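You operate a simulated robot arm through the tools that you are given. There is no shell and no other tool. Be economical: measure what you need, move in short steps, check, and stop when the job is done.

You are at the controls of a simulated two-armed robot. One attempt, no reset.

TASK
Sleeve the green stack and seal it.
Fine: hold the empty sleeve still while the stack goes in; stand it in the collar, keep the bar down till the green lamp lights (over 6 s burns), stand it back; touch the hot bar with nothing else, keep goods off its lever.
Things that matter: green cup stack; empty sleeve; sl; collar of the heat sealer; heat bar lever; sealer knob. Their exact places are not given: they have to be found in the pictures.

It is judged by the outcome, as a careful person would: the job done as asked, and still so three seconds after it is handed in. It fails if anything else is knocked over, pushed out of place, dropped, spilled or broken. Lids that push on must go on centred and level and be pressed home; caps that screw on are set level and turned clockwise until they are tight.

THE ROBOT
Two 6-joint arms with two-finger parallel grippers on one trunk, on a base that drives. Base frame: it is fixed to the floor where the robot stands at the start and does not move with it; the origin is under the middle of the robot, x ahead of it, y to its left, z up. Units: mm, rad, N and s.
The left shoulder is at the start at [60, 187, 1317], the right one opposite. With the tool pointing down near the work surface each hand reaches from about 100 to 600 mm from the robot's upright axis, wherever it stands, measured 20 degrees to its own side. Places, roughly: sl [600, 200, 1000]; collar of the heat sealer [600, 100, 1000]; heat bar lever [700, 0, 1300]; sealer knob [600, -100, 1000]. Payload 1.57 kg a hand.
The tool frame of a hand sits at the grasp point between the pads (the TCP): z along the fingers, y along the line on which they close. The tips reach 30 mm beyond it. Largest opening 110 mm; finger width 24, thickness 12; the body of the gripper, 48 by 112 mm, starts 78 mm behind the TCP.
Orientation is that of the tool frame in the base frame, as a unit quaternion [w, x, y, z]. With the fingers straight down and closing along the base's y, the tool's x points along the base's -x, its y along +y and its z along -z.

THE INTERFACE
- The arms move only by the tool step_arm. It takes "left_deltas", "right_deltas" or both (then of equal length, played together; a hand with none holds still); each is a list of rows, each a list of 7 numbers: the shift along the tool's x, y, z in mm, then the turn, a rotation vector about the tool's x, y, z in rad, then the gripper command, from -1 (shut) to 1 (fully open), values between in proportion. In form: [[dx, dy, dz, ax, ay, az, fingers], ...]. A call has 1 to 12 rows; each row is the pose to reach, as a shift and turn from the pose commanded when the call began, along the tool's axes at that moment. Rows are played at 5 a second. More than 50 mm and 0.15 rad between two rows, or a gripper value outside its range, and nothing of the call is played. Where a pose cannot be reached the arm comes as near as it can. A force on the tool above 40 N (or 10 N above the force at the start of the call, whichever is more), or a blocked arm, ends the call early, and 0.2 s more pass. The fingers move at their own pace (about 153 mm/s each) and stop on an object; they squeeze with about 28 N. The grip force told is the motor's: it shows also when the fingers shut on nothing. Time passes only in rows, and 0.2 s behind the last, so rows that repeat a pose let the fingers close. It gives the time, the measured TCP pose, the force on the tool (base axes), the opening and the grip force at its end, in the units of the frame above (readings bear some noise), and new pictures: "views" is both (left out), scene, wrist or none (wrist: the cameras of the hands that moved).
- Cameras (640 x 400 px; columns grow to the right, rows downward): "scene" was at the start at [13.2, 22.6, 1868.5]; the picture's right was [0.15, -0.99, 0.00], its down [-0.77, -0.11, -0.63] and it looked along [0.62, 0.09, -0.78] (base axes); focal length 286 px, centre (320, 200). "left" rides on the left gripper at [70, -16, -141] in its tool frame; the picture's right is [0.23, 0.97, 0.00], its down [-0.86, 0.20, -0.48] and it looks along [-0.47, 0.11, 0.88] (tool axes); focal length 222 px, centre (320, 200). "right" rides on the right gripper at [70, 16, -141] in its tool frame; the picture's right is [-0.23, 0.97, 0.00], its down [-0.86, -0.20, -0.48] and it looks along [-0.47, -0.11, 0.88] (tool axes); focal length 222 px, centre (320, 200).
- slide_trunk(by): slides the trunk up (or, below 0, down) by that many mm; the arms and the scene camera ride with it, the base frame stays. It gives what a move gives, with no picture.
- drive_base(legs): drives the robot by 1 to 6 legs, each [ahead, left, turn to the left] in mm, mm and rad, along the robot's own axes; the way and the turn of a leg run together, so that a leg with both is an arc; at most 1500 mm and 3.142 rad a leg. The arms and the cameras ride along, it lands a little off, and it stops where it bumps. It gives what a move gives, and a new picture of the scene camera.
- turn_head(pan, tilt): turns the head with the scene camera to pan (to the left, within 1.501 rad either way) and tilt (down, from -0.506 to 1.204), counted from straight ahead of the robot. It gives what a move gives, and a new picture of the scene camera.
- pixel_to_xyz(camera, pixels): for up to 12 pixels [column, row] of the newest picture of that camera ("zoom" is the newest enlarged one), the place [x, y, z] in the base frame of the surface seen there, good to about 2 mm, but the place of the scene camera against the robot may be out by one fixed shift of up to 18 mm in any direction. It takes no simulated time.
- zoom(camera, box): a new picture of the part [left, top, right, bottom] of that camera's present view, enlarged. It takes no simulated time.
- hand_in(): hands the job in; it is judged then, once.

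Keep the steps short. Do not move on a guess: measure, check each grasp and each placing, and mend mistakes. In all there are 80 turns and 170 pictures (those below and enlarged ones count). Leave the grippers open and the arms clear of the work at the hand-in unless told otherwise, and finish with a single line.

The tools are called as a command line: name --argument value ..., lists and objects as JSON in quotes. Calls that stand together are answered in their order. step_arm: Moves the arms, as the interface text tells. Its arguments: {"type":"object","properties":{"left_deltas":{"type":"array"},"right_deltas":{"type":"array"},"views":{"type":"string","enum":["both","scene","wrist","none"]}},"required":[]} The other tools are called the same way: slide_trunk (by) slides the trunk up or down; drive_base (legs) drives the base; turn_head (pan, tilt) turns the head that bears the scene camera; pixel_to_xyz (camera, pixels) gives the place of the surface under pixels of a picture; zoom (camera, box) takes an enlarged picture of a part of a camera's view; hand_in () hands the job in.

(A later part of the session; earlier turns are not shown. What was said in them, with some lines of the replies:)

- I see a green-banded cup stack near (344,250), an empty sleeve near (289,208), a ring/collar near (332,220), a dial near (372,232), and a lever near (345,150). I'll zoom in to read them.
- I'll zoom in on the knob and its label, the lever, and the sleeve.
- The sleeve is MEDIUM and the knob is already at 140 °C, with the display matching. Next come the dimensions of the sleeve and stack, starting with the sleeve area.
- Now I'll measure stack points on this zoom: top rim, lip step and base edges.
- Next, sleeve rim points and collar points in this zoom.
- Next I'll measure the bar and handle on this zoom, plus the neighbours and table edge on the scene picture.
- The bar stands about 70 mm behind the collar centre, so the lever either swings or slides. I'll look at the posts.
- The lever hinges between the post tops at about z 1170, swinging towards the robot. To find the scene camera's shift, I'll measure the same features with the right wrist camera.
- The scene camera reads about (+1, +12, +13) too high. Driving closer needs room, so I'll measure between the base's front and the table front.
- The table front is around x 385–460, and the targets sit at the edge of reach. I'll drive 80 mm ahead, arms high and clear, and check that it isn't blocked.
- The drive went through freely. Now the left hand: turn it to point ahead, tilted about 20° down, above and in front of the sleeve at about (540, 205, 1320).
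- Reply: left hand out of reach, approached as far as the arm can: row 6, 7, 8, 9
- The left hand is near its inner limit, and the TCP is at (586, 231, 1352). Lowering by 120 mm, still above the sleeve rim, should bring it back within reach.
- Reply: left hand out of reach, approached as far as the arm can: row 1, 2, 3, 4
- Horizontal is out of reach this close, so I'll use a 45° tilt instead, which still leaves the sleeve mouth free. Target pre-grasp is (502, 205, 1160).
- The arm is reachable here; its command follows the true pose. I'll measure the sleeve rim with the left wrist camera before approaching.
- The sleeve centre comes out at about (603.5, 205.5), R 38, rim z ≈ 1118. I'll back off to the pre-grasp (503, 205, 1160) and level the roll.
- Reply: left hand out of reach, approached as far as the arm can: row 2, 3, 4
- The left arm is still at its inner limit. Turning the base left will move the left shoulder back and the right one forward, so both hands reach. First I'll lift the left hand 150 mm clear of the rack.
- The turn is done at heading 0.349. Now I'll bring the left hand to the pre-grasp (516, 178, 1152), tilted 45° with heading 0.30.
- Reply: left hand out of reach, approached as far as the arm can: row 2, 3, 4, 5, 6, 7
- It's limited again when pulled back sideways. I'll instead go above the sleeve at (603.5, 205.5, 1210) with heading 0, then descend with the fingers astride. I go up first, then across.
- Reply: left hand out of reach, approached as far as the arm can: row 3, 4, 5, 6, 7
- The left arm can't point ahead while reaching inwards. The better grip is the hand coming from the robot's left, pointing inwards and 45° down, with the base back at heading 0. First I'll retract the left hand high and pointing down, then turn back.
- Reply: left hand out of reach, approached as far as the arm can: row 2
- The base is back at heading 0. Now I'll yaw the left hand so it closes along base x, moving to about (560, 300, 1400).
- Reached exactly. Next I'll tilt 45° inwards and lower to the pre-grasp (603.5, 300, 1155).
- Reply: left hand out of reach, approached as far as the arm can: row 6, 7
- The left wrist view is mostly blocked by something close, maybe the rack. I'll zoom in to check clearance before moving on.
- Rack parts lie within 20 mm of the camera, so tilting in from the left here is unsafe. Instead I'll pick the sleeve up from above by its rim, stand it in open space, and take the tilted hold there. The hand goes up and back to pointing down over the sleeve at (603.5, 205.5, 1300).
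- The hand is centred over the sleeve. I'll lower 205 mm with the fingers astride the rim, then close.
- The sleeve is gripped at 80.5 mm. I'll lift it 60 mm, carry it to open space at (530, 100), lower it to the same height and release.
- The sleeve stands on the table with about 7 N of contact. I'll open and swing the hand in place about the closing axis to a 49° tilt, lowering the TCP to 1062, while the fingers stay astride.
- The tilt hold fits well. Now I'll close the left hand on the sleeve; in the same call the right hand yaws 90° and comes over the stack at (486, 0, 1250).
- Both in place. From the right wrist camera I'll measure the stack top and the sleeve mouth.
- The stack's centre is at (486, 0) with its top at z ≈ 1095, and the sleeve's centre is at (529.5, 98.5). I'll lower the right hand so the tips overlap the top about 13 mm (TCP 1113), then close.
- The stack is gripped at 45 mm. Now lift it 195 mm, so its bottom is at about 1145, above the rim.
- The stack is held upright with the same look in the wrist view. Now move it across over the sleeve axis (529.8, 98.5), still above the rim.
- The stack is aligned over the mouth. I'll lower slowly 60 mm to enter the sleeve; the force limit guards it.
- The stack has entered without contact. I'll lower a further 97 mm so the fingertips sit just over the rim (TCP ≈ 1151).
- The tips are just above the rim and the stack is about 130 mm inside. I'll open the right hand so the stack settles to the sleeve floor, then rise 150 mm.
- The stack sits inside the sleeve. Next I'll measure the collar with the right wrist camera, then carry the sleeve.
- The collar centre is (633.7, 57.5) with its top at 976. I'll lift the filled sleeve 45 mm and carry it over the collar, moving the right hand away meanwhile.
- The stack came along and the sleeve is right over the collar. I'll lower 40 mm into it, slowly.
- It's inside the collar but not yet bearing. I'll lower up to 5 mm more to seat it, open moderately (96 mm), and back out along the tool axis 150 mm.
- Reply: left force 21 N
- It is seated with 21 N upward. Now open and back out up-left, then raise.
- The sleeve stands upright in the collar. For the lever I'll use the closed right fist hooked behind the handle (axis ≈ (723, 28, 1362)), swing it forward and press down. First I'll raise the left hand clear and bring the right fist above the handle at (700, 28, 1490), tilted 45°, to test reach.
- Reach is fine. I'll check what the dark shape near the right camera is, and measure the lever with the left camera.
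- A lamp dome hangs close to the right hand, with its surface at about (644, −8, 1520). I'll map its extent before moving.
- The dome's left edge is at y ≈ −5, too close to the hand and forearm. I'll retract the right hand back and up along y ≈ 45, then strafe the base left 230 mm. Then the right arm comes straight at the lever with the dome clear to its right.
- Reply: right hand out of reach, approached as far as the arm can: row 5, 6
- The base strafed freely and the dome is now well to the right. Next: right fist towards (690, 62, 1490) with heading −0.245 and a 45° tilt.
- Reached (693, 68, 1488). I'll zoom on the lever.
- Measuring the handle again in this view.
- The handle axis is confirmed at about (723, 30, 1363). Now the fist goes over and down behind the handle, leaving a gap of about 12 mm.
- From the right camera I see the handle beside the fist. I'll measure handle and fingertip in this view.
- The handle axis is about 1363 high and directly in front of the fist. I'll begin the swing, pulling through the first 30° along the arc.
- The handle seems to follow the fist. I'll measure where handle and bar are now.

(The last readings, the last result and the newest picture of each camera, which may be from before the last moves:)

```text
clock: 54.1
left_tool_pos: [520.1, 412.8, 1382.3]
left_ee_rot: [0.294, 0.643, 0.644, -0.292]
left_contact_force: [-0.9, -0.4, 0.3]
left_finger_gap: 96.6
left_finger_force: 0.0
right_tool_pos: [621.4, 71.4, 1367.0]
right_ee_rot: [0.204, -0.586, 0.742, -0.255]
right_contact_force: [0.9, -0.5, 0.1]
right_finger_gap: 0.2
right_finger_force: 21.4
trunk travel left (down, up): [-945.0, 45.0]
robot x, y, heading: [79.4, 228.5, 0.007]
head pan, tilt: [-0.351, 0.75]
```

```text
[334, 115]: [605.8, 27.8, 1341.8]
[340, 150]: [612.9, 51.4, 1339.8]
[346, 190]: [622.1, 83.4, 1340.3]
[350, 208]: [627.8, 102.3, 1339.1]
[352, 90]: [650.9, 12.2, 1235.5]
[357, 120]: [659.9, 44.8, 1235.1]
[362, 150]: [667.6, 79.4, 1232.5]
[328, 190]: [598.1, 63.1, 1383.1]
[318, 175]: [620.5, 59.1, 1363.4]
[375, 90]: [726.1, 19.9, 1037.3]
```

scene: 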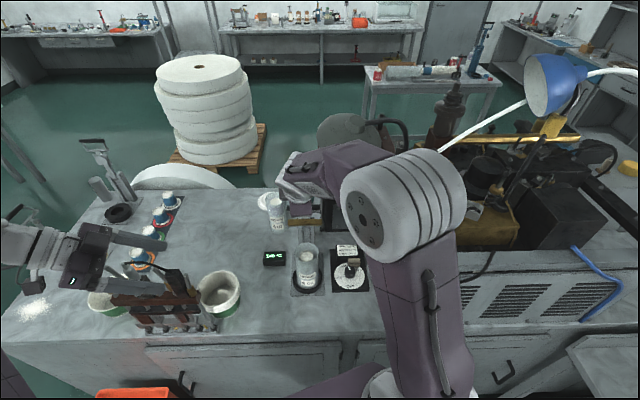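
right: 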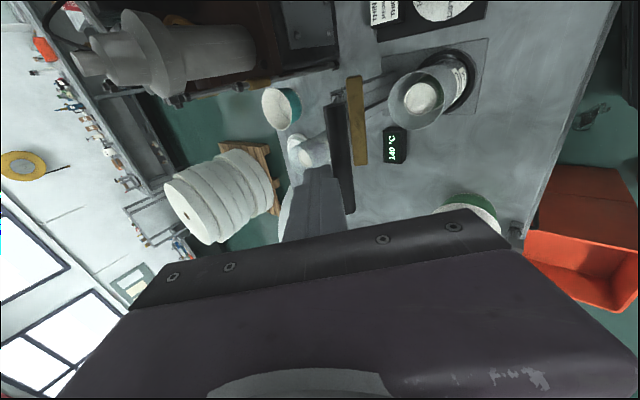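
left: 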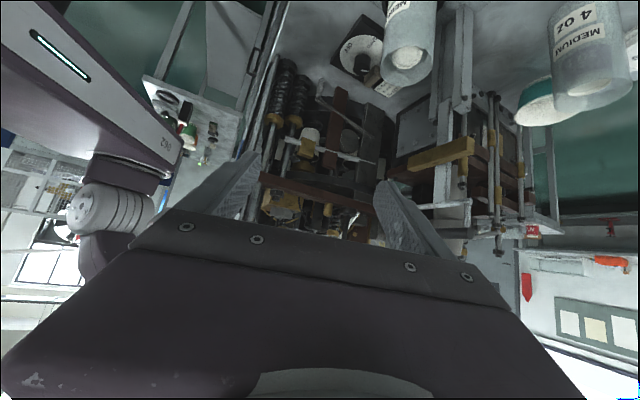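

The lever is at 30°, exactly as modelled. Next I continue the arc to 75°, before the bar touches the sleeve.

step_arm --right_deltas '[[0, 26.9, -4.5, -0.035, 0, 0, -1], [0, 54, -4.9, -0.07, 0, 0, -1], [0, 81.1, -1.5, -0.105, 0, 0, -1], [0, 107.3, 5.7, -0.14, 0, 0, -1], [0, 132.8, 16.8, -0.183, 0, 0, -1], [0, 156.5, 31.3, -0.227, 0, 0, -1]]' --views "both"

zoom --camera "scene" --box '[250, 150, 370, 310]'

```text
clock: 55.5
left_tool_pos: [520.9, 412.6, 1383.8]
left_ee_rot: [0.292, 0.644, 0.644, -0.293]
left_contact_force: [-0.2, 0.3, 0.4]
left_finger_gap: 96.2
left_finger_force: 0.1
right_tool_pos: [521.7, 96.2, 1244.5]
right_ee_rot: [0.135, -0.605, 0.766, -0.171]
right_contact_force: [-0.9, -0.4, 1.5]
right_finger_gap: 0.2
right_finger_force: 21.1
trunk travel left (down, up): [-945.0, 45.0]
robot x, y, heading: [76.9, 228.1, 0.009]
head pan, tilt: [-0.351, 0.75]
```

scene: 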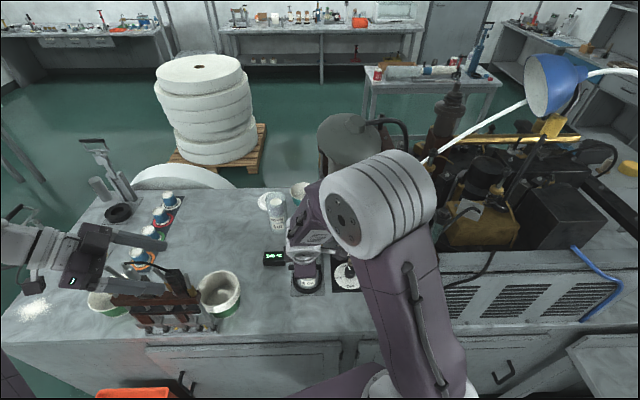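
right: 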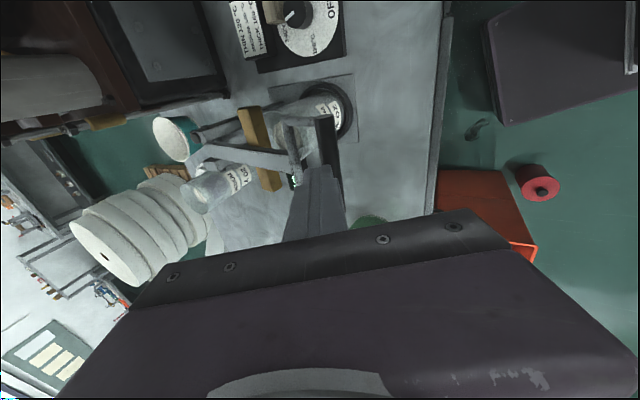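

```text
2.50 times, centred on (310, 230) of scene
```

zoom: 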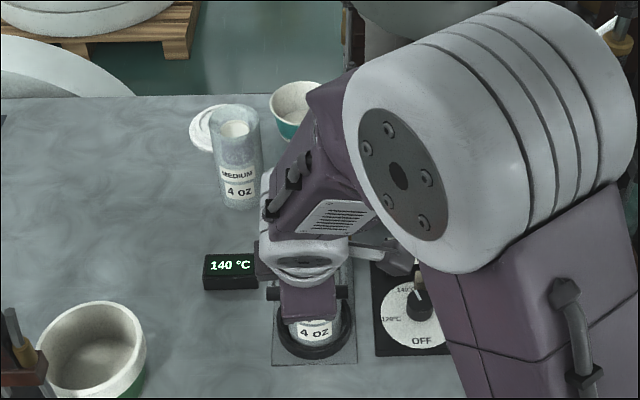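

At 75° the bar is just above the sleeve. I'll check handle contact and the lamp in the right view.

zoom --camera "right" --box '[160, 70, 380, 230]'

pixel_to_xyz --camera "right" --pixels '[[322, 120], [326, 140], [330, 165], [335, 185], [245, 112], [258, 140], [270, 185], [345, 95], [292, 150], [198, 135]]'

```text
2.50 times, centred on (270, 150) of right
```

zoom: 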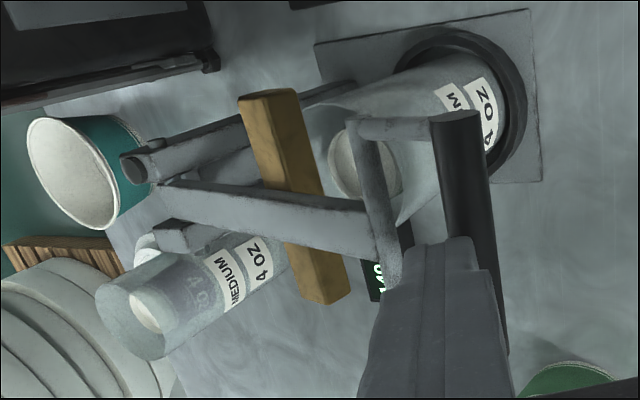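

```text
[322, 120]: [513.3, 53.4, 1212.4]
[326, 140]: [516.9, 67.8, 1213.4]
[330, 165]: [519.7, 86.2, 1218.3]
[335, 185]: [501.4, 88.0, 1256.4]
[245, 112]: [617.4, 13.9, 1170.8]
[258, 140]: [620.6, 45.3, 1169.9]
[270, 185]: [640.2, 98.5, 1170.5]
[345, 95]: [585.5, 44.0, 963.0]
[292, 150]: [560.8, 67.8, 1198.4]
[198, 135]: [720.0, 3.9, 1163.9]
```

The dark tube on the right post, at (198,135) in the right view, is the lamp. Now press down past 90° until the bar bears on the sleeve; the force limit stops me.

step_arm --right_deltas '[[0, 16.9, 21.9, -0.044, 0, 0, -1], [0, 31, 46.2, -0.087, 0, 0, -1], [0, 35.3, 56.3, -0.087, 0, 0, -1], [0, 39.4, 66.6, -0.087, 0, 0, -1], [0, 42.9, 77.6, -0.087, 0, 0, -1]]' --views "wrist"

```text
clock: 56.4
left_tool_pos: [512.9, 414.0, 1383.4]
left_ee_rot: [0.294, 0.644, 0.643, -0.292]
left_contact_force: [1.0, 1.4, 0.5]
left_finger_gap: 96.3
left_finger_force: 0.2
right_tool_pos: [513.1, 98.1, 1182.5]
right_ee_rot: [0.115, -0.609, 0.771, -0.143]
right_contact_force: [-19.4, 2.2, 39.5]
right_finger_gap: 0.0
right_finger_force: 21.2
trunk travel left (down, up): [-945.0, 45.0]
robot x, y, heading: [77.5, 233.6, 0.014]
head pan, tilt: [-0.351, 0.75]
stopped in row 4 (right hand): the force on the tool passed its limit (the readings are from after the stop); the commanded pose is now the measured one
```

right: 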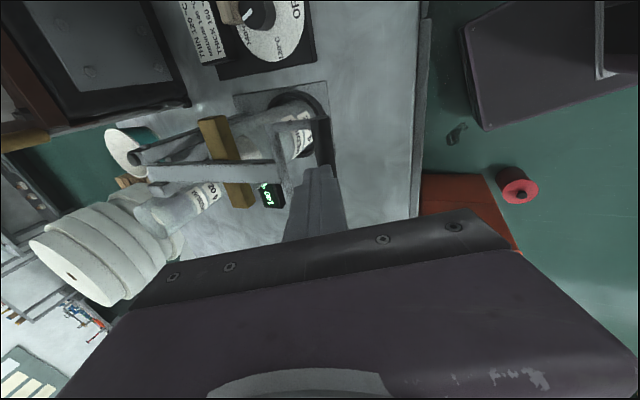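

The bar bears down at about 39 N. I'll hold with a slight downward bias for about 2 s, then look at the lamp.

step_arm --right_deltas '[[0, 0.6, 1.5, 0, 0, 0, -1], [0, 0.6, 1.5, 0, 0, 0, -1], [0, 0.6, 1.5, 0, 0, 0, -1], [0, 0.6, 1.5, 0, 0, 0, -1], [0, 0.6, 1.5, 0, 0, 0, -1], [0, 0.6, 1.5, 0, 0, 0, -1], [0, 0.6, 1.5, 0, 0, 0, -1], [0, 0.6, 1.5, 0, 0, 0, -1]]' --views "wrist"

zoom --camera "right" --box '[100, 80, 340, 230]'

```text
clock: 57.5
left_tool_pos: [512.0, 414.1, 1385.2]
left_ee_rot: [0.295, 0.644, 0.643, -0.291]
left_contact_force: [0.1, 0.4, 0.1]
left_finger_gap: 96.2
left_finger_force: 0.1
right_tool_pos: [514.1, 98.2, 1183.4]
right_ee_rot: [0.118, -0.608, 0.771, -0.147]
right_contact_force: [-15.4, 1.6, 33.2]
right_finger_gap: 0.0
right_finger_force: 21.5
trunk travel left (down, up): [-945.0, 45.0]
robot x, y, heading: [79.6, 229.2, 0.011]
head pan, tilt: [-0.351, 0.75]
stopped in row 5 (right hand): the force on the tool passed its limit (the readings are from after the stop); the commanded pose is now the measured one
```

right: 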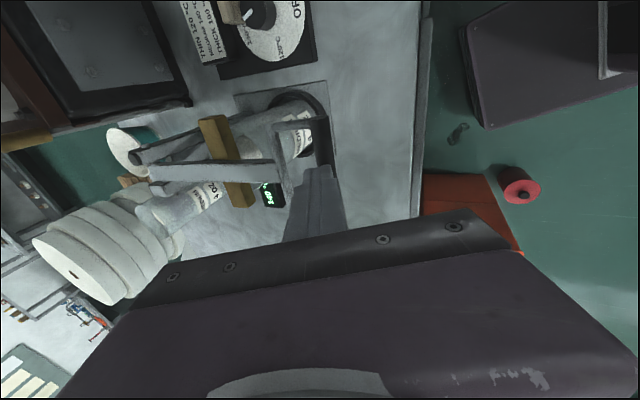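

```text
2.67 times, centred on (220, 155) of right
```

zoom: 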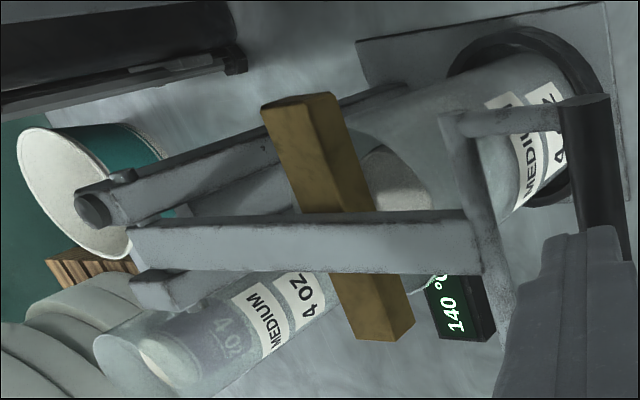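

I'll check whether the bar really touches the sleeve, and the handle height.

pixel_to_xyz --camera "zoom" --pixels '[[300, 120], [325, 190], [360, 300], [400, 330], [590, 110], [600, 200], [460, 130], [480, 240], [180, 240], [420, 240], [440, 60], [90, 205]]'

zoom --camera "scene" --box '[270, 210, 350, 300]'

```text
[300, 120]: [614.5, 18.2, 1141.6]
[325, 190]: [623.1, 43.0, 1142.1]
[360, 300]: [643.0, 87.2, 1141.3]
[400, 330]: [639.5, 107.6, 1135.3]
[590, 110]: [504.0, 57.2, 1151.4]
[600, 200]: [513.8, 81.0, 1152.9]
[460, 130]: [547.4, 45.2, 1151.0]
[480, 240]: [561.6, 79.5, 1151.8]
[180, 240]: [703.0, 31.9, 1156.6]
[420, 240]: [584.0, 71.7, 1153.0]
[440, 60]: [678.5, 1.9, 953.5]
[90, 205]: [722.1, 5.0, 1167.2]
```

```text
4.44 times, centred on (310, 255) of scene
```

zoom: 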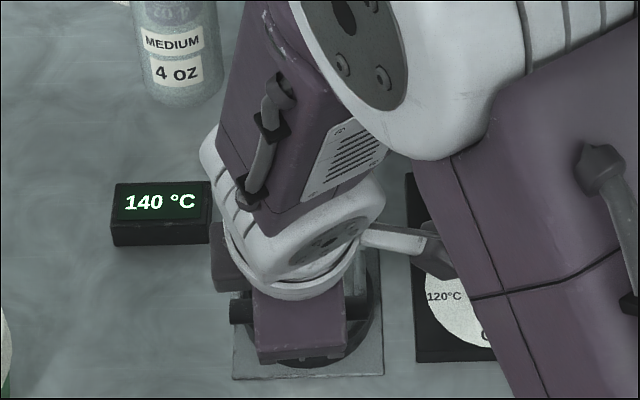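

The bar top is at 1141.5, so its underside is on the rim at ~1123. The lamp isn't lit yet, about 1.4 s in. I'll hold 1 s more with a smaller bias.

step_arm --right_deltas '[[0, 0, 0.4, 0, 0, 0, -1], [0, 0, 0.4, 0, 0, 0, -1], [0, 0, 0.4, 0, 0, 0, -1], [0, 0, 0.4, 0, 0, 0, -1], [0, 0, 0.4, 0, 0, 0, -1]]' --views "none"

zoom --camera "right" --box '[100, 80, 340, 230]'

```text
clock: 58.6
left_tool_pos: [511.6, 414.4, 1385.0]
left_ee_rot: [0.295, 0.644, 0.643, -0.291]
left_contact_force: [0.0, 0.1, 0.0]
left_finger_gap: 96.3
left_finger_force: 0.1
right_tool_pos: [514.0, 99.5, 1182.9]
right_ee_rot: [0.118, -0.609, 0.771, -0.146]
right_contact_force: [-16.9, 2.2, 31.7]
right_finger_gap: 0.0
right_finger_force: 21.1
trunk travel left (down, up): [-945.0, 45.0]
robot x, y, heading: [81.1, 227.5, 0.009]
head pan, tilt: [-0.351, 0.75]
stopped in row 5 (right hand): the force on the tool passed its limit (the readings are from after the stop); the commanded pose is now the measured one
```

```text
2.67 times, centred on (220, 155) of right
```

zoom: 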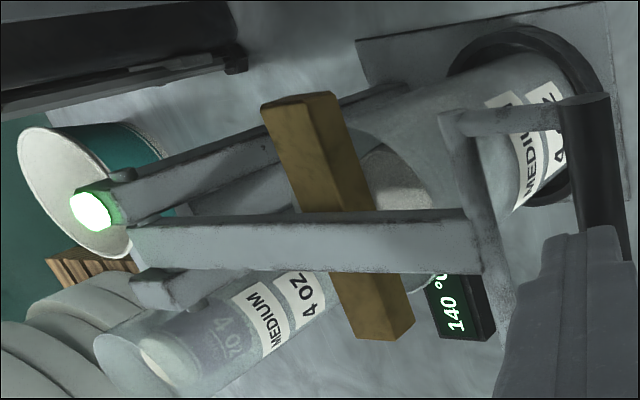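

The green lamp is lit. I'll release now by retracing the arc upward, and see whether the lever follows.

step_arm --right_deltas '[[0, -14, -28, 0.043, 0, 0, -1], [0, -28, -56.8, 0.087, 0, 0, -1]]' --views "wrist"

zoom --camera "right" --box '[100, 80, 380, 230]'

```text
clock: 59.2
left_tool_pos: [527.0, 410.3, 1381.6]
left_ee_rot: [0.289, 0.644, 0.645, -0.294]
left_contact_force: [0.5, -0.4, 0.6]
left_finger_gap: 96.2
left_finger_force: 0.1
right_tool_pos: [534.0, 93.6, 1239.0]
right_ee_rot: [0.141, -0.604, 0.765, -0.175]
right_contact_force: [16.8, -1.9, -2.2]
right_finger_gap: 0.3
right_finger_force: 21.8
trunk travel left (down, up): [-945.0, 45.0]
robot x, y, heading: [79.7, 232.7, 0.012]
head pan, tilt: [-0.351, 0.75]
```

right: 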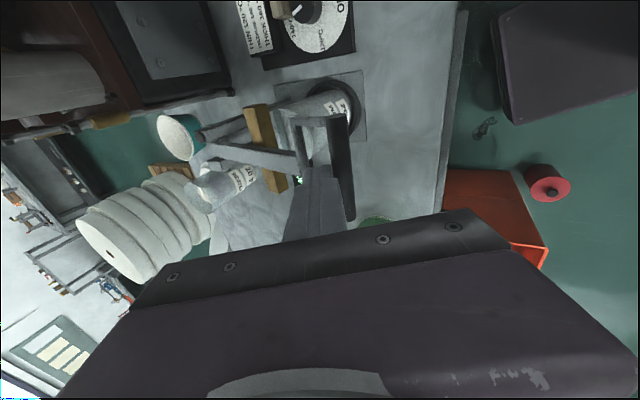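

```text
2.29 times, centred on (240, 155) of right
```

zoom: 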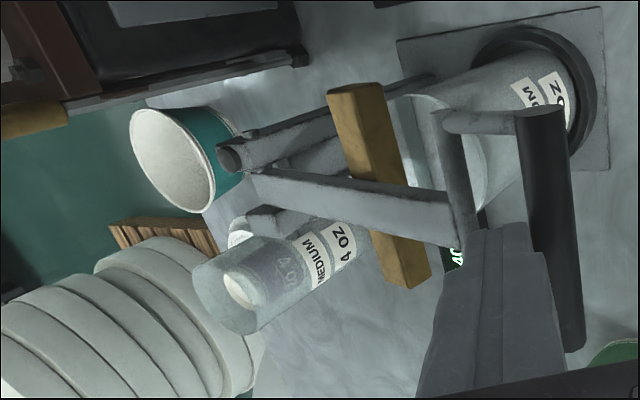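

The lever rises with the fist and the lamp went out. I'll retrace the arc to 30° at the same pace.

step_arm --right_deltas '[[0, -23, -17.6, 0.044, 0, 0, -1], [0, -45.8, -33.6, 0.087, 0, 0, -1], [0, -70, -45.8, 0.122, 0, 0, -1], [0, -95.8, -54.6, 0.157, 0, 0, -1], [0, -122.5, -59.6, 0.19, 0, 0, -1], [0, -149.7, -60.6, 0.227, 0, 0, -1]]' --views "wrist"

```text
clock: 60.6
left_tool_pos: [522.2, 412.5, 1381.3]
left_ee_rot: [0.291, 0.644, 0.644, -0.293]
left_contact_force: [0.2, -0.1, -0.5]
left_finger_gap: 96.2
left_finger_force: 0.1
right_tool_pos: [633.0, 69.0, 1360.6]
right_ee_rot: [0.208, -0.583, 0.741, -0.261]
right_contact_force: [0.8, -0.3, 2.2]
right_finger_gap: 0.1
right_finger_force: 20.9
trunk travel left (down, up): [-945.0, 45.0]
robot x, y, heading: [78.5, 231.2, 0.002]
head pan, tilt: [-0.351, 0.75]
```

right: 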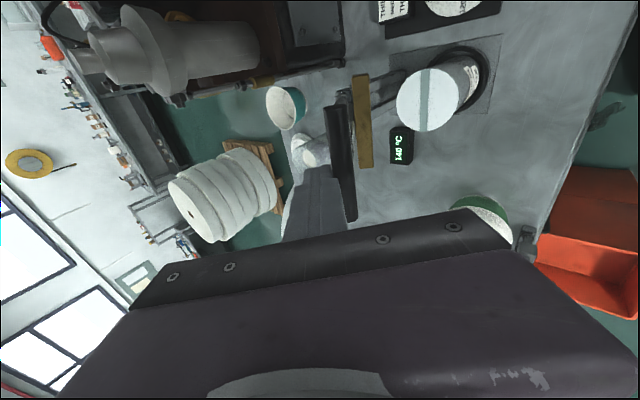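

The sleeve's top is sealed with a flat seam, and the lever keeps following. I'll finish bringing the lever upright, then lift the fist up and back away.

step_arm --right_deltas '[[0, -23.4, -3.3, 0.02, 0, 0, -1], [0, -48.7, 7.7, 0.05, 0, 0, -1], [0, -72.4, 21.5, 0.07, 0, 0, -1], [0, -96.4, 38.7, 0.09, 0, 0, -1], [0, -112.3, 41.4, 0.09, 0, 0, -1], [0, -139.8, 12.8, 0.09, 0, 0, -1], [0, -167.6, -16.2, 0.09, 0, 0, -1], [0, -142.3, -50, 0.09, 0, 0, -1], [0, -117, -83.8, 0.09, 0, 0, -1]]' --views "both"

zoom --camera "scene" --box '[250, 130, 370, 310]'

```text
clock: 62.6
left_tool_pos: [516.3, 412.5, 1384.2]
left_ee_rot: [0.293, 0.644, 0.644, -0.291]
left_contact_force: [-1.5, 0.0, 0.1]
left_finger_gap: 96.4
left_finger_force: 0.1
right_tool_pos: [662.3, 61.1, 1501.8]
right_ee_rot: [0.236, -0.572, 0.727, -0.296]
right_contact_force: [-0.8, 0.4, -0.4]
right_finger_gap: 0.3
right_finger_force: 21.1
trunk travel left (down, up): [-945.0, 45.0]
robot x, y, heading: [80.6, 229.7, 0.01]
head pan, tilt: [-0.351, 0.75]
```

scene: 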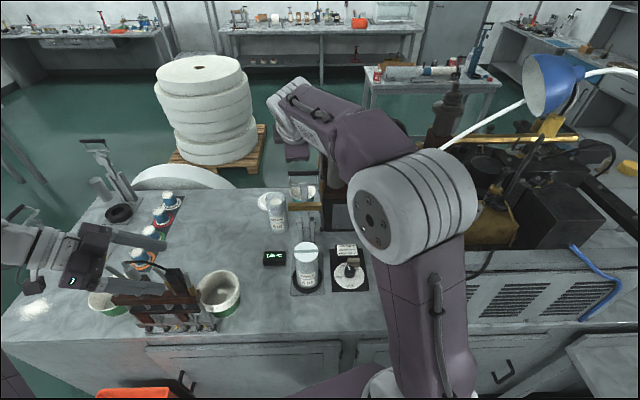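
right: 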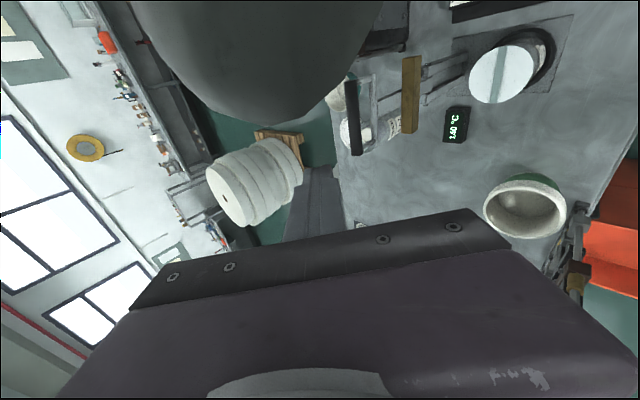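

```text
2.22 times, centred on (310, 220) of scene
```

zoom: 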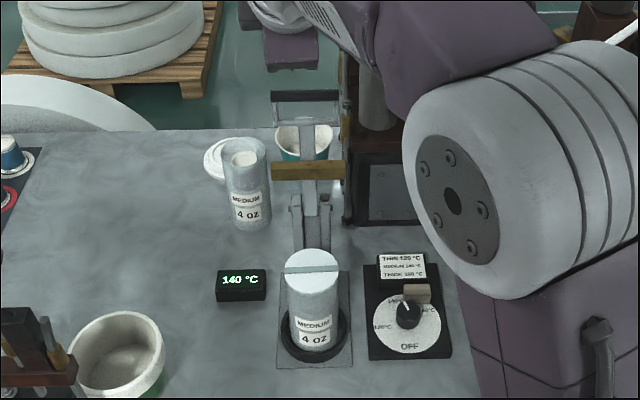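

The seal is made and the lever is upright. Now the right hand takes the sleeve out from above: back away from dome and lever to (522, 101, 1462), and turn to close along y, leaning 15° so the hand stays clear of the hot bar.

step_arm --right_deltas '[[-1.5, 26, -15, -0.049, 0.031, 0.133, -1], [-3, 52, -30, -0.098, 0.062, 0.266, -1], [-4, 79, -45, -0.147, 0.092, 0.398, -1], [-5.5, 105, -60, -0.196, 0.123, 0.531, -1], [-6.5, 131, -75, -0.245, 0.154, 0.664, 0], [-6.5, 131, -75, -0.293, 0.185, 0.797, 1], [-6.5, 131, -75, -0.342, 0.216, 0.93, 1], [-6.5, 131, -75, -0.391, 0.246, 1.062, 1], [-6.5, 131, -75, -0.44, 0.277, 1.195, 1], [-6.5, 131, -75, -0.489, 0.308, 1.328, 1], [-6.5, 131, -75, -0.489, 0.308, 1.328, 1]]' --views "both"

```text
clock: 65.0
left_tool_pos: [521.5, 412.0, 1382.7]
left_ee_rot: [0.292, 0.643, 0.644, -0.293]
left_contact_force: [-0.6, -1.0, 1.3]
left_finger_gap: 96.3
left_finger_force: 0.0
right_tool_pos: [527.6, 102.3, 1462.6]
right_ee_rot: [0.123, 0.003, 0.992, 0.004]
right_contact_force: [-0.1, 0.7, 0.8]
right_finger_gap: 110.0
right_finger_force: 0.1
trunk travel left (down, up): [-945.0, 45.0]
robot x, y, heading: [75.4, 231.6, 0.009]
head pan, tilt: [-0.351, 0.75]
```

scene: 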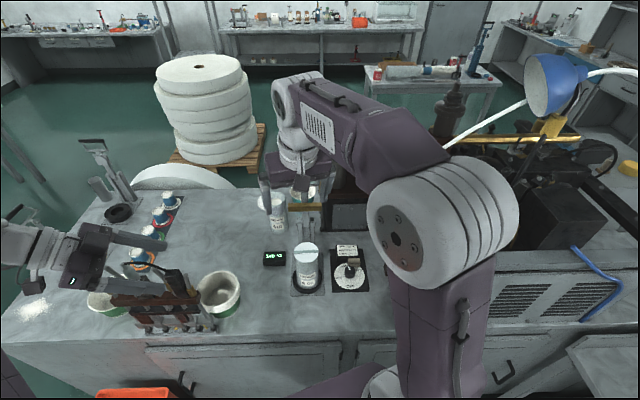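
right: 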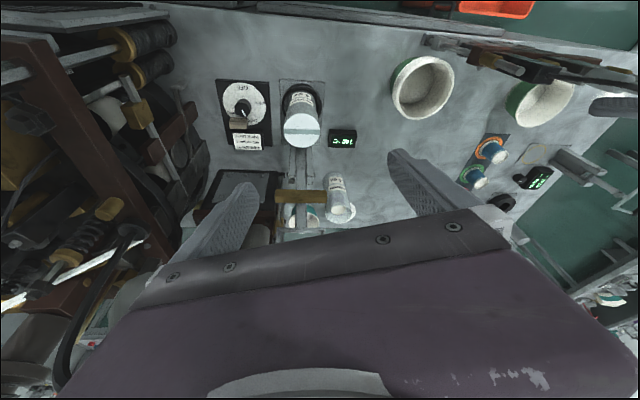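

Oriented as planned. Measuring the sealed sleeve top with the right camera.

zoom --camera "right" --box '[262, 75, 342, 155]'

pixel_to_xyz --camera "right" --pixels '[[302, 128], [285, 128], [319, 128], [302, 117], [302, 143], [290, 118], [318, 118], [290, 193], [300, 193]]'

```text
5.00 times, centred on (302, 115) of right
```

zoom: 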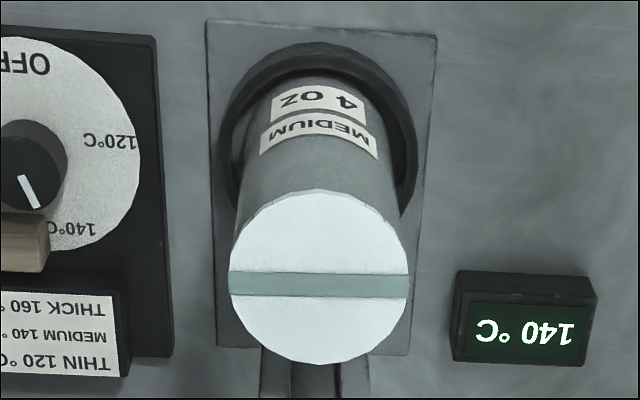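

```text
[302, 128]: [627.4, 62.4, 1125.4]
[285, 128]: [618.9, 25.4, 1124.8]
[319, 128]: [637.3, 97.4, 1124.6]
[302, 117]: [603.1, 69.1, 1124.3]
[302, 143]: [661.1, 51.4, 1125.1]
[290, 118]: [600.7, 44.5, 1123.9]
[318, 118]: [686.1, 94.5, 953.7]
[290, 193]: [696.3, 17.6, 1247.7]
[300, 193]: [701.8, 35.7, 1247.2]
```

The sleeve top's centre is about (632.8, 59.5), z 1125. I'll go above it to TCP (632.8, 59, 1180).

step_arm --right_deltas '[[-4.7, -6.2, 42.7, 0, 0, 0, 1], [-9.5, -12.4, 85.5, 0, 0, 0, 1], [-14.2, -18.6, 128, 0, 0, 0, 1], [-19, -24.7, 171, 0, 0, 0, 1], [-23.7, -31, 214, 0, 0, 0, 1], [-28.5, -37, 256, 0, 0, 0, 1], [-33.2, -43.3, 299, 0, 0, 0, 1], [-33.2, -43.3, 299, 0, 0, 0, 1]]' --views "both"

zoom --camera "scene" --box '[250, 150, 370, 310]'

```text
clock: 66.8
left_tool_pos: [520.8, 411.9, 1383.3]
left_ee_rot: [0.292, 0.643, 0.644, -0.292]
left_contact_force: [0.2, 0.7, -0.3]
left_finger_gap: 96.1
left_finger_force: 0.0
right_tool_pos: [635.6, 60.3, 1181.1]
right_ee_rot: [0.124, 0.002, 0.992, 0.004]
right_contact_force: [0.5, 0.3, -0.3]
right_finger_gap: 109.9
right_finger_force: 0.1
trunk travel left (down, up): [-945.0, 45.0]
robot x, y, heading: [77.6, 230.8, 0.005]
head pan, tilt: [-0.351, 0.75]
```

scene: 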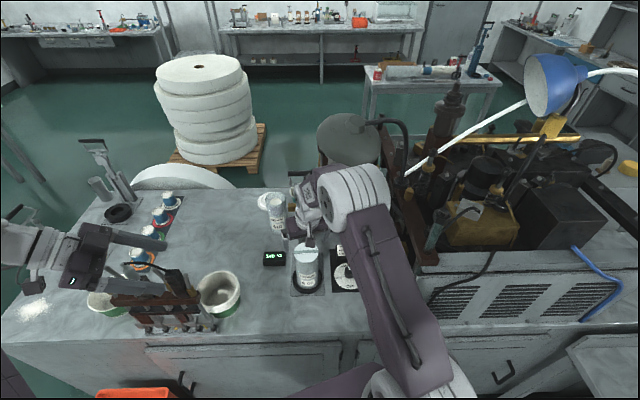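
right: 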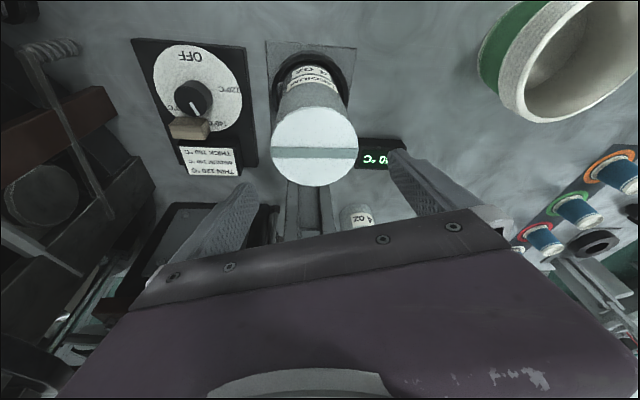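

```text
2.50 times, centred on (310, 230) of scene
```

zoom: 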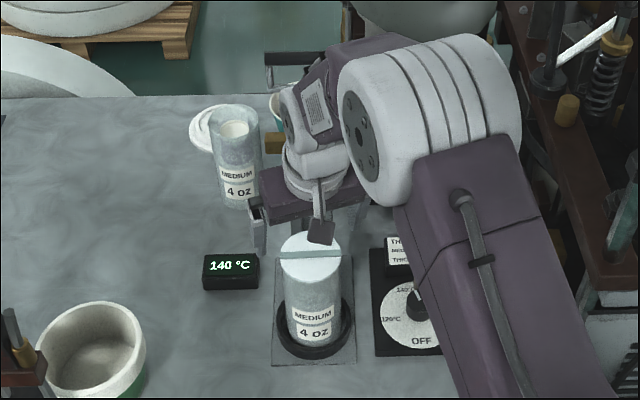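

Aligned with the sleeve, with the hot bar well behind the hand. I'll descend 86 mm and close.

step_arm --right_deltas '[[7.8, -0.8, 27.6, 0, 0, 0, 1], [15.6, -0.8, 55.2, 0, 0, 0, 1], [23.4, -0.8, 82.8, 0, 0, 0, 1], [23.4, -0.8, 82.8, 0, 0, 0, 1], [23.4, -0.8, 82.8, 0, 0, 0, 0.4], [23.4, -0.8, 82.8, 0, 0, 0, -0.2], [23.4, -0.8, 82.8, 0, 0, 0, -0.2]]' --views "wrist"

```text
clock: 68.4
left_tool_pos: [521.1, 412.9, 1382.8]
left_ee_rot: [0.292, 0.643, 0.644, -0.292]
left_contact_force: [-0.9, 0.3, -0.6]
left_finger_gap: 96.1
left_finger_force: 0.0
right_tool_pos: [631.0, 59.4, 1094.4]
right_ee_rot: [0.125, 0.001, 0.992, 0.004]
right_contact_force: [-0.5, -1.4, -0.1]
right_finger_gap: 80.6
right_finger_force: 27.9
trunk travel left (down, up): [-945.0, 45.0]
robot x, y, heading: [76.6, 229.0, 0.01]
head pan, tilt: [-0.351, 0.75]
```

right: 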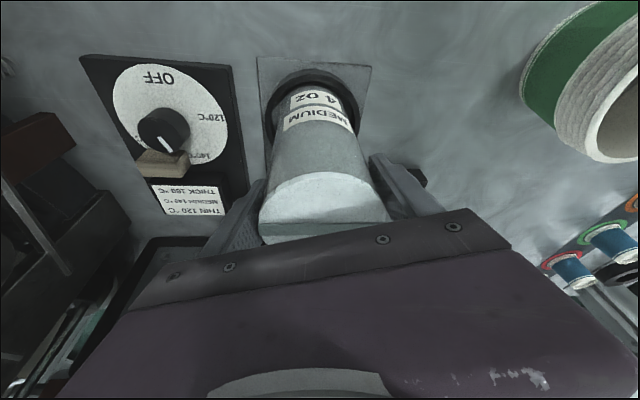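

Gripped at 80.6 mm. I'll lift it 60 mm out of the collar, carry it to the sleeve's old spot (603.5, 205.5), and lower most of the way.

step_arm --right_deltas '[[-3.7, 0, -14.5, 0, 0, 0, -0.2], [-7.3, 0, -29.1, 0, 0, 0, -0.2], [-14.6, 0, -58.2, 0, 0, 0, -0.2], [-7.5, 36.7, -60, 0, 0, 0, -0.2], [-0.3, 73.5, -61.8, 0, 0, 0, -0.2], [6.8, 110.2, -63.6, 0, 0, 0, -0.2], [14, 147, -65.4, 0, 0, 0, -0.2], [14, 147, -65.4, 0, 0, 0, -0.2], [19, 147, -46, 0, 0, 0, -0.2], [23.8, 147, -26.6, 0, 0, 0, -0.2]]' --views "both"

zoom --camera "scene" --box '[180, 170, 340, 330]'

```text
clock: 70.6
left_tool_pos: [521.8, 413.4, 1381.6]
left_ee_rot: [0.292, 0.643, 0.645, -0.293]
left_contact_force: [0.0, -0.5, -0.3]
left_finger_gap: 96.4
left_finger_force: 0.0
right_tool_pos: [602.2, 206.5, 1115.3]
right_ee_rot: [0.125, 0.002, 0.992, 0.004]
right_contact_force: [-1.4, 0.3, -1.0]
right_finger_gap: 80.3
right_finger_force: 28.7
trunk travel left (down, up): [-945.0, 45.0]
robot x, y, heading: [75.6, 233.2, 0.011]
head pan, tilt: [-0.351, 0.75]
```

scene: 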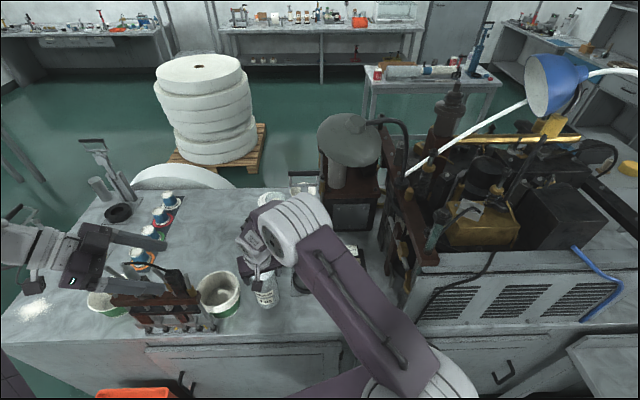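
right: 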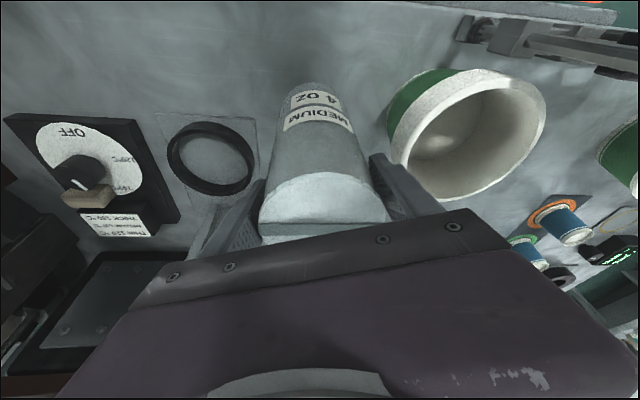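

```text
2.50 times, centred on (260, 250) of scene
```

zoom: 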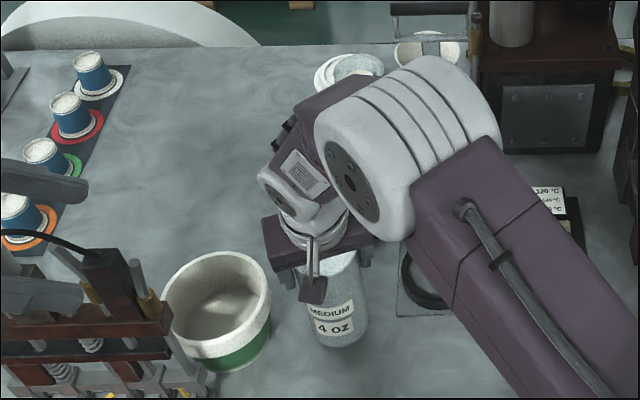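

Right spot, about 24 mm up. Lowering gently to the table.

step_arm --right_deltas '[[2.2, 0, 8.7, 0, 0, 0, -0.2], [4.1, 0, 16.5, 0, 0, 0, -0.2], [5.1, 0, 20.4, 0, 0, 0, -0.2], [5.6, 0, 22.3, 0, 0, 0, -0.2], [5.9, 0, 23.3, 0, 0, 0, -0.2], [6.1, 0, 24.2, 0, 0, 0, -0.2]]' --views "none"

```text
clock: 72.0
left_tool_pos: [520.9, 411.9, 1382.7]
left_ee_rot: [0.293, 0.644, 0.644, -0.293]
left_contact_force: [-0.2, -0.5, -0.3]
left_finger_gap: 96.4
left_finger_force: 0.1
right_tool_pos: [601.0, 207.8, 1090.9]
right_ee_rot: [0.124, 0.001, 0.992, 0.004]
right_contact_force: [0.6, 0.6, -1.1]
right_finger_gap: 80.4
right_finger_force: 28.2
trunk travel left (down, up): [-945.0, 45.0]
robot x, y, heading: [79.3, 234.2, 0.01]
head pan, tilt: [-0.351, 0.75]
```

No contact yet, so I'll lower up to 4 mm more in 1 mm steps.

step_arm --right_deltas '[[0.25, 0, 1, 0, 0, 0, -0.2], [0.5, 0, 2, 0, 0, 0, -0.2], [0.75, 0, 3, 0, 0, 0, -0.2], [1, 0, 3.9, 0, 0, 0, -0.2]]' --views "none"

```text
clock: 73.0
left_tool_pos: [517.3, 412.5, 1383.7]
left_ee_rot: [0.293, 0.644, 0.643, -0.293]
left_contact_force: [-0.2, -0.4, -0.4]
left_finger_gap: 96.2
left_finger_force: 0.0
right_tool_pos: [600.0, 206.8, 1090.7]
right_ee_rot: [0.128, 0.001, 0.992, 0.004]
right_contact_force: [2.5, 0.4, 23.8]
right_finger_gap: 80.4
right_finger_force: 27.7
trunk travel left (down, up): [-945.0, 45.0]
robot x, y, heading: [76.3, 231.4, 0.01]
head pan, tilt: [-0.351, 0.75]
```

It is standing on the table. I'll ease off 2 mm, open, and withdraw upward along the fingers.

step_arm --right_deltas '[[-0.6, 0, -2.5, 0, 0, 0, -0.2], [-0.6, 0, -2.5, 0, 0, 0, 0.2], [-0.6, 0, -2.5, 0, 0, 0, 0.8], [-0.6, 0, -2.5, 0, 0, 0, 0.9], [-5, 0, -25, 0, 0, 0, 0.9], [-10, 0, -60, 0, 0, 0, 0.9], [-15, 0, -105, 0, 0, 0, 0.9], [-15, 0, -150, 0, 0, 0, 0.9], [0, 0, -198, 0, 0, 0, 1], [30, 0, -235, 0, 0, 0, 1]]' --views "both"

zoom --camera "scene" --box '[200, 130, 400, 310]'

```text
refused: row 9 steps farther than a row can; nothing moved
```

```text
2.22 times, centred on (300, 220) of scene
```

zoom: 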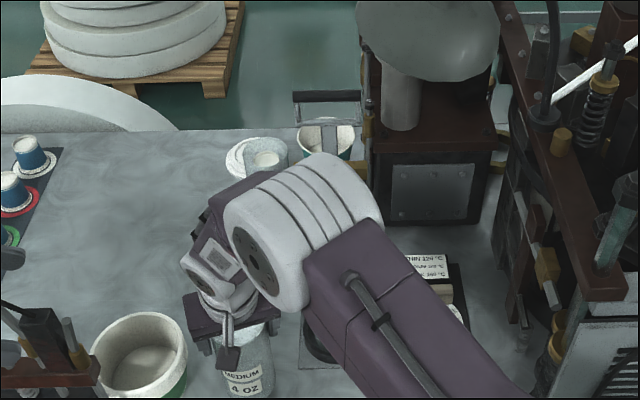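

A row was too long, so nothing moved. Same again with shorter rows.

step_arm --right_deltas '[[-0.6, 0, -2.5, 0, 0, 0, -0.2], [-0.6, 0, -2.5, 0, 0, 0, 0.2], [-0.6, 0, -2.5, 0, 0, 0, 0.8], [-0.6, 0, -2.5, 0, 0, 0, 0.9], [-5, 0, -25, 0, 0, 0, 0.9], [-10, 0, -60, 0, 0, 0, 0.9], [-15, 0, -100, 0, 0, 0, 0.9], [-15, 0, -140, 0, 0, 0, 0.9], [0, 0, -180, 0, 0, 0, 1], [15, 0, -215, 0, 0, 0, 1], [30, 0, -250, 0, 0, 0, 1]]' --views "both"

zoom --camera "scene" --box '[200, 130, 400, 310]'

```text
clock: 75.4
left_tool_pos: [520.0, 412.3, 1383.1]
left_ee_rot: [0.292, 0.644, 0.644, -0.292]
left_contact_force: [-0.3, -0.2, -0.1]
left_finger_gap: 96.4
left_finger_force: 0.0
right_tool_pos: [510.1, 205.6, 1323.5]
right_ee_rot: [0.125, 0.001, 0.992, 0.005]
right_contact_force: [0.4, 0.2, 0.7]
right_finger_gap: 110.2
right_finger_force: 0.1
trunk travel left (down, up): [-945.0, 45.0]
robot x, y, heading: [77.3, 230.5, 0.013]
head pan, tilt: [-0.351, 0.75]
```

scene: 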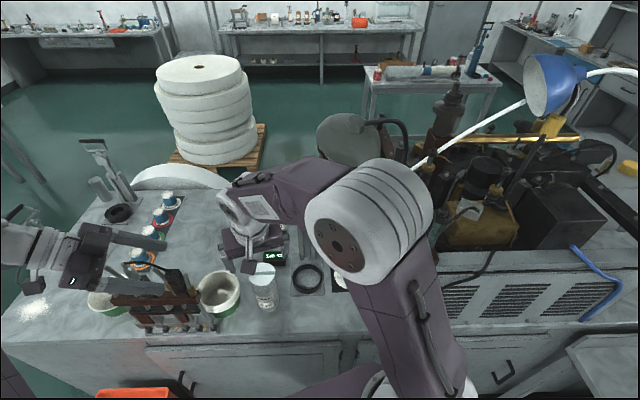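
right: 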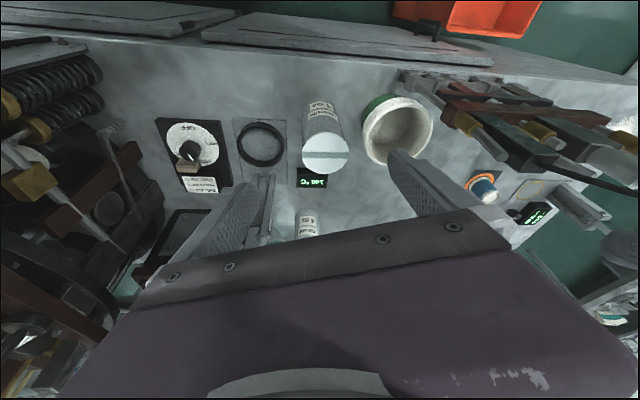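

```text
2.22 times, centred on (300, 220) of scene
```

zoom: 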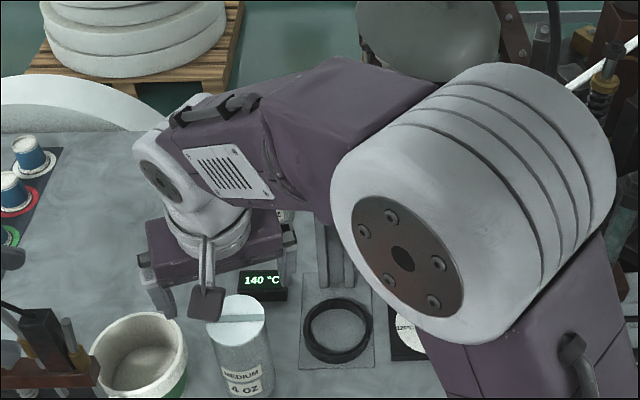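

The sealed sleeve stands free and upright. One free check of its position before handing in.

pixel_to_xyz --camera "right" --pixels '[[325, 152], [303, 152], [347, 152], [325, 135], [325, 168]]'

```text
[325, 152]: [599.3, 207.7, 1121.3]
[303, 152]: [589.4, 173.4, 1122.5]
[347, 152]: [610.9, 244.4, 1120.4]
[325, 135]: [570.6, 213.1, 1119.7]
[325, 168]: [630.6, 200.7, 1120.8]
```

The top is level at about 1121, centred near (601, 208), which is within a few millimetres of where the sleeve stood. The lever is upright, the grippers are open and the arms are clear, so I'm handing in.

hand_in

```text
The job is handed in.
```

The green stack is sleeved, sealed at 140 °C until the green lamp lit, and standing back where the sleeve stood; the stack dropped about 40 mm inside the held sleeve as it went in.
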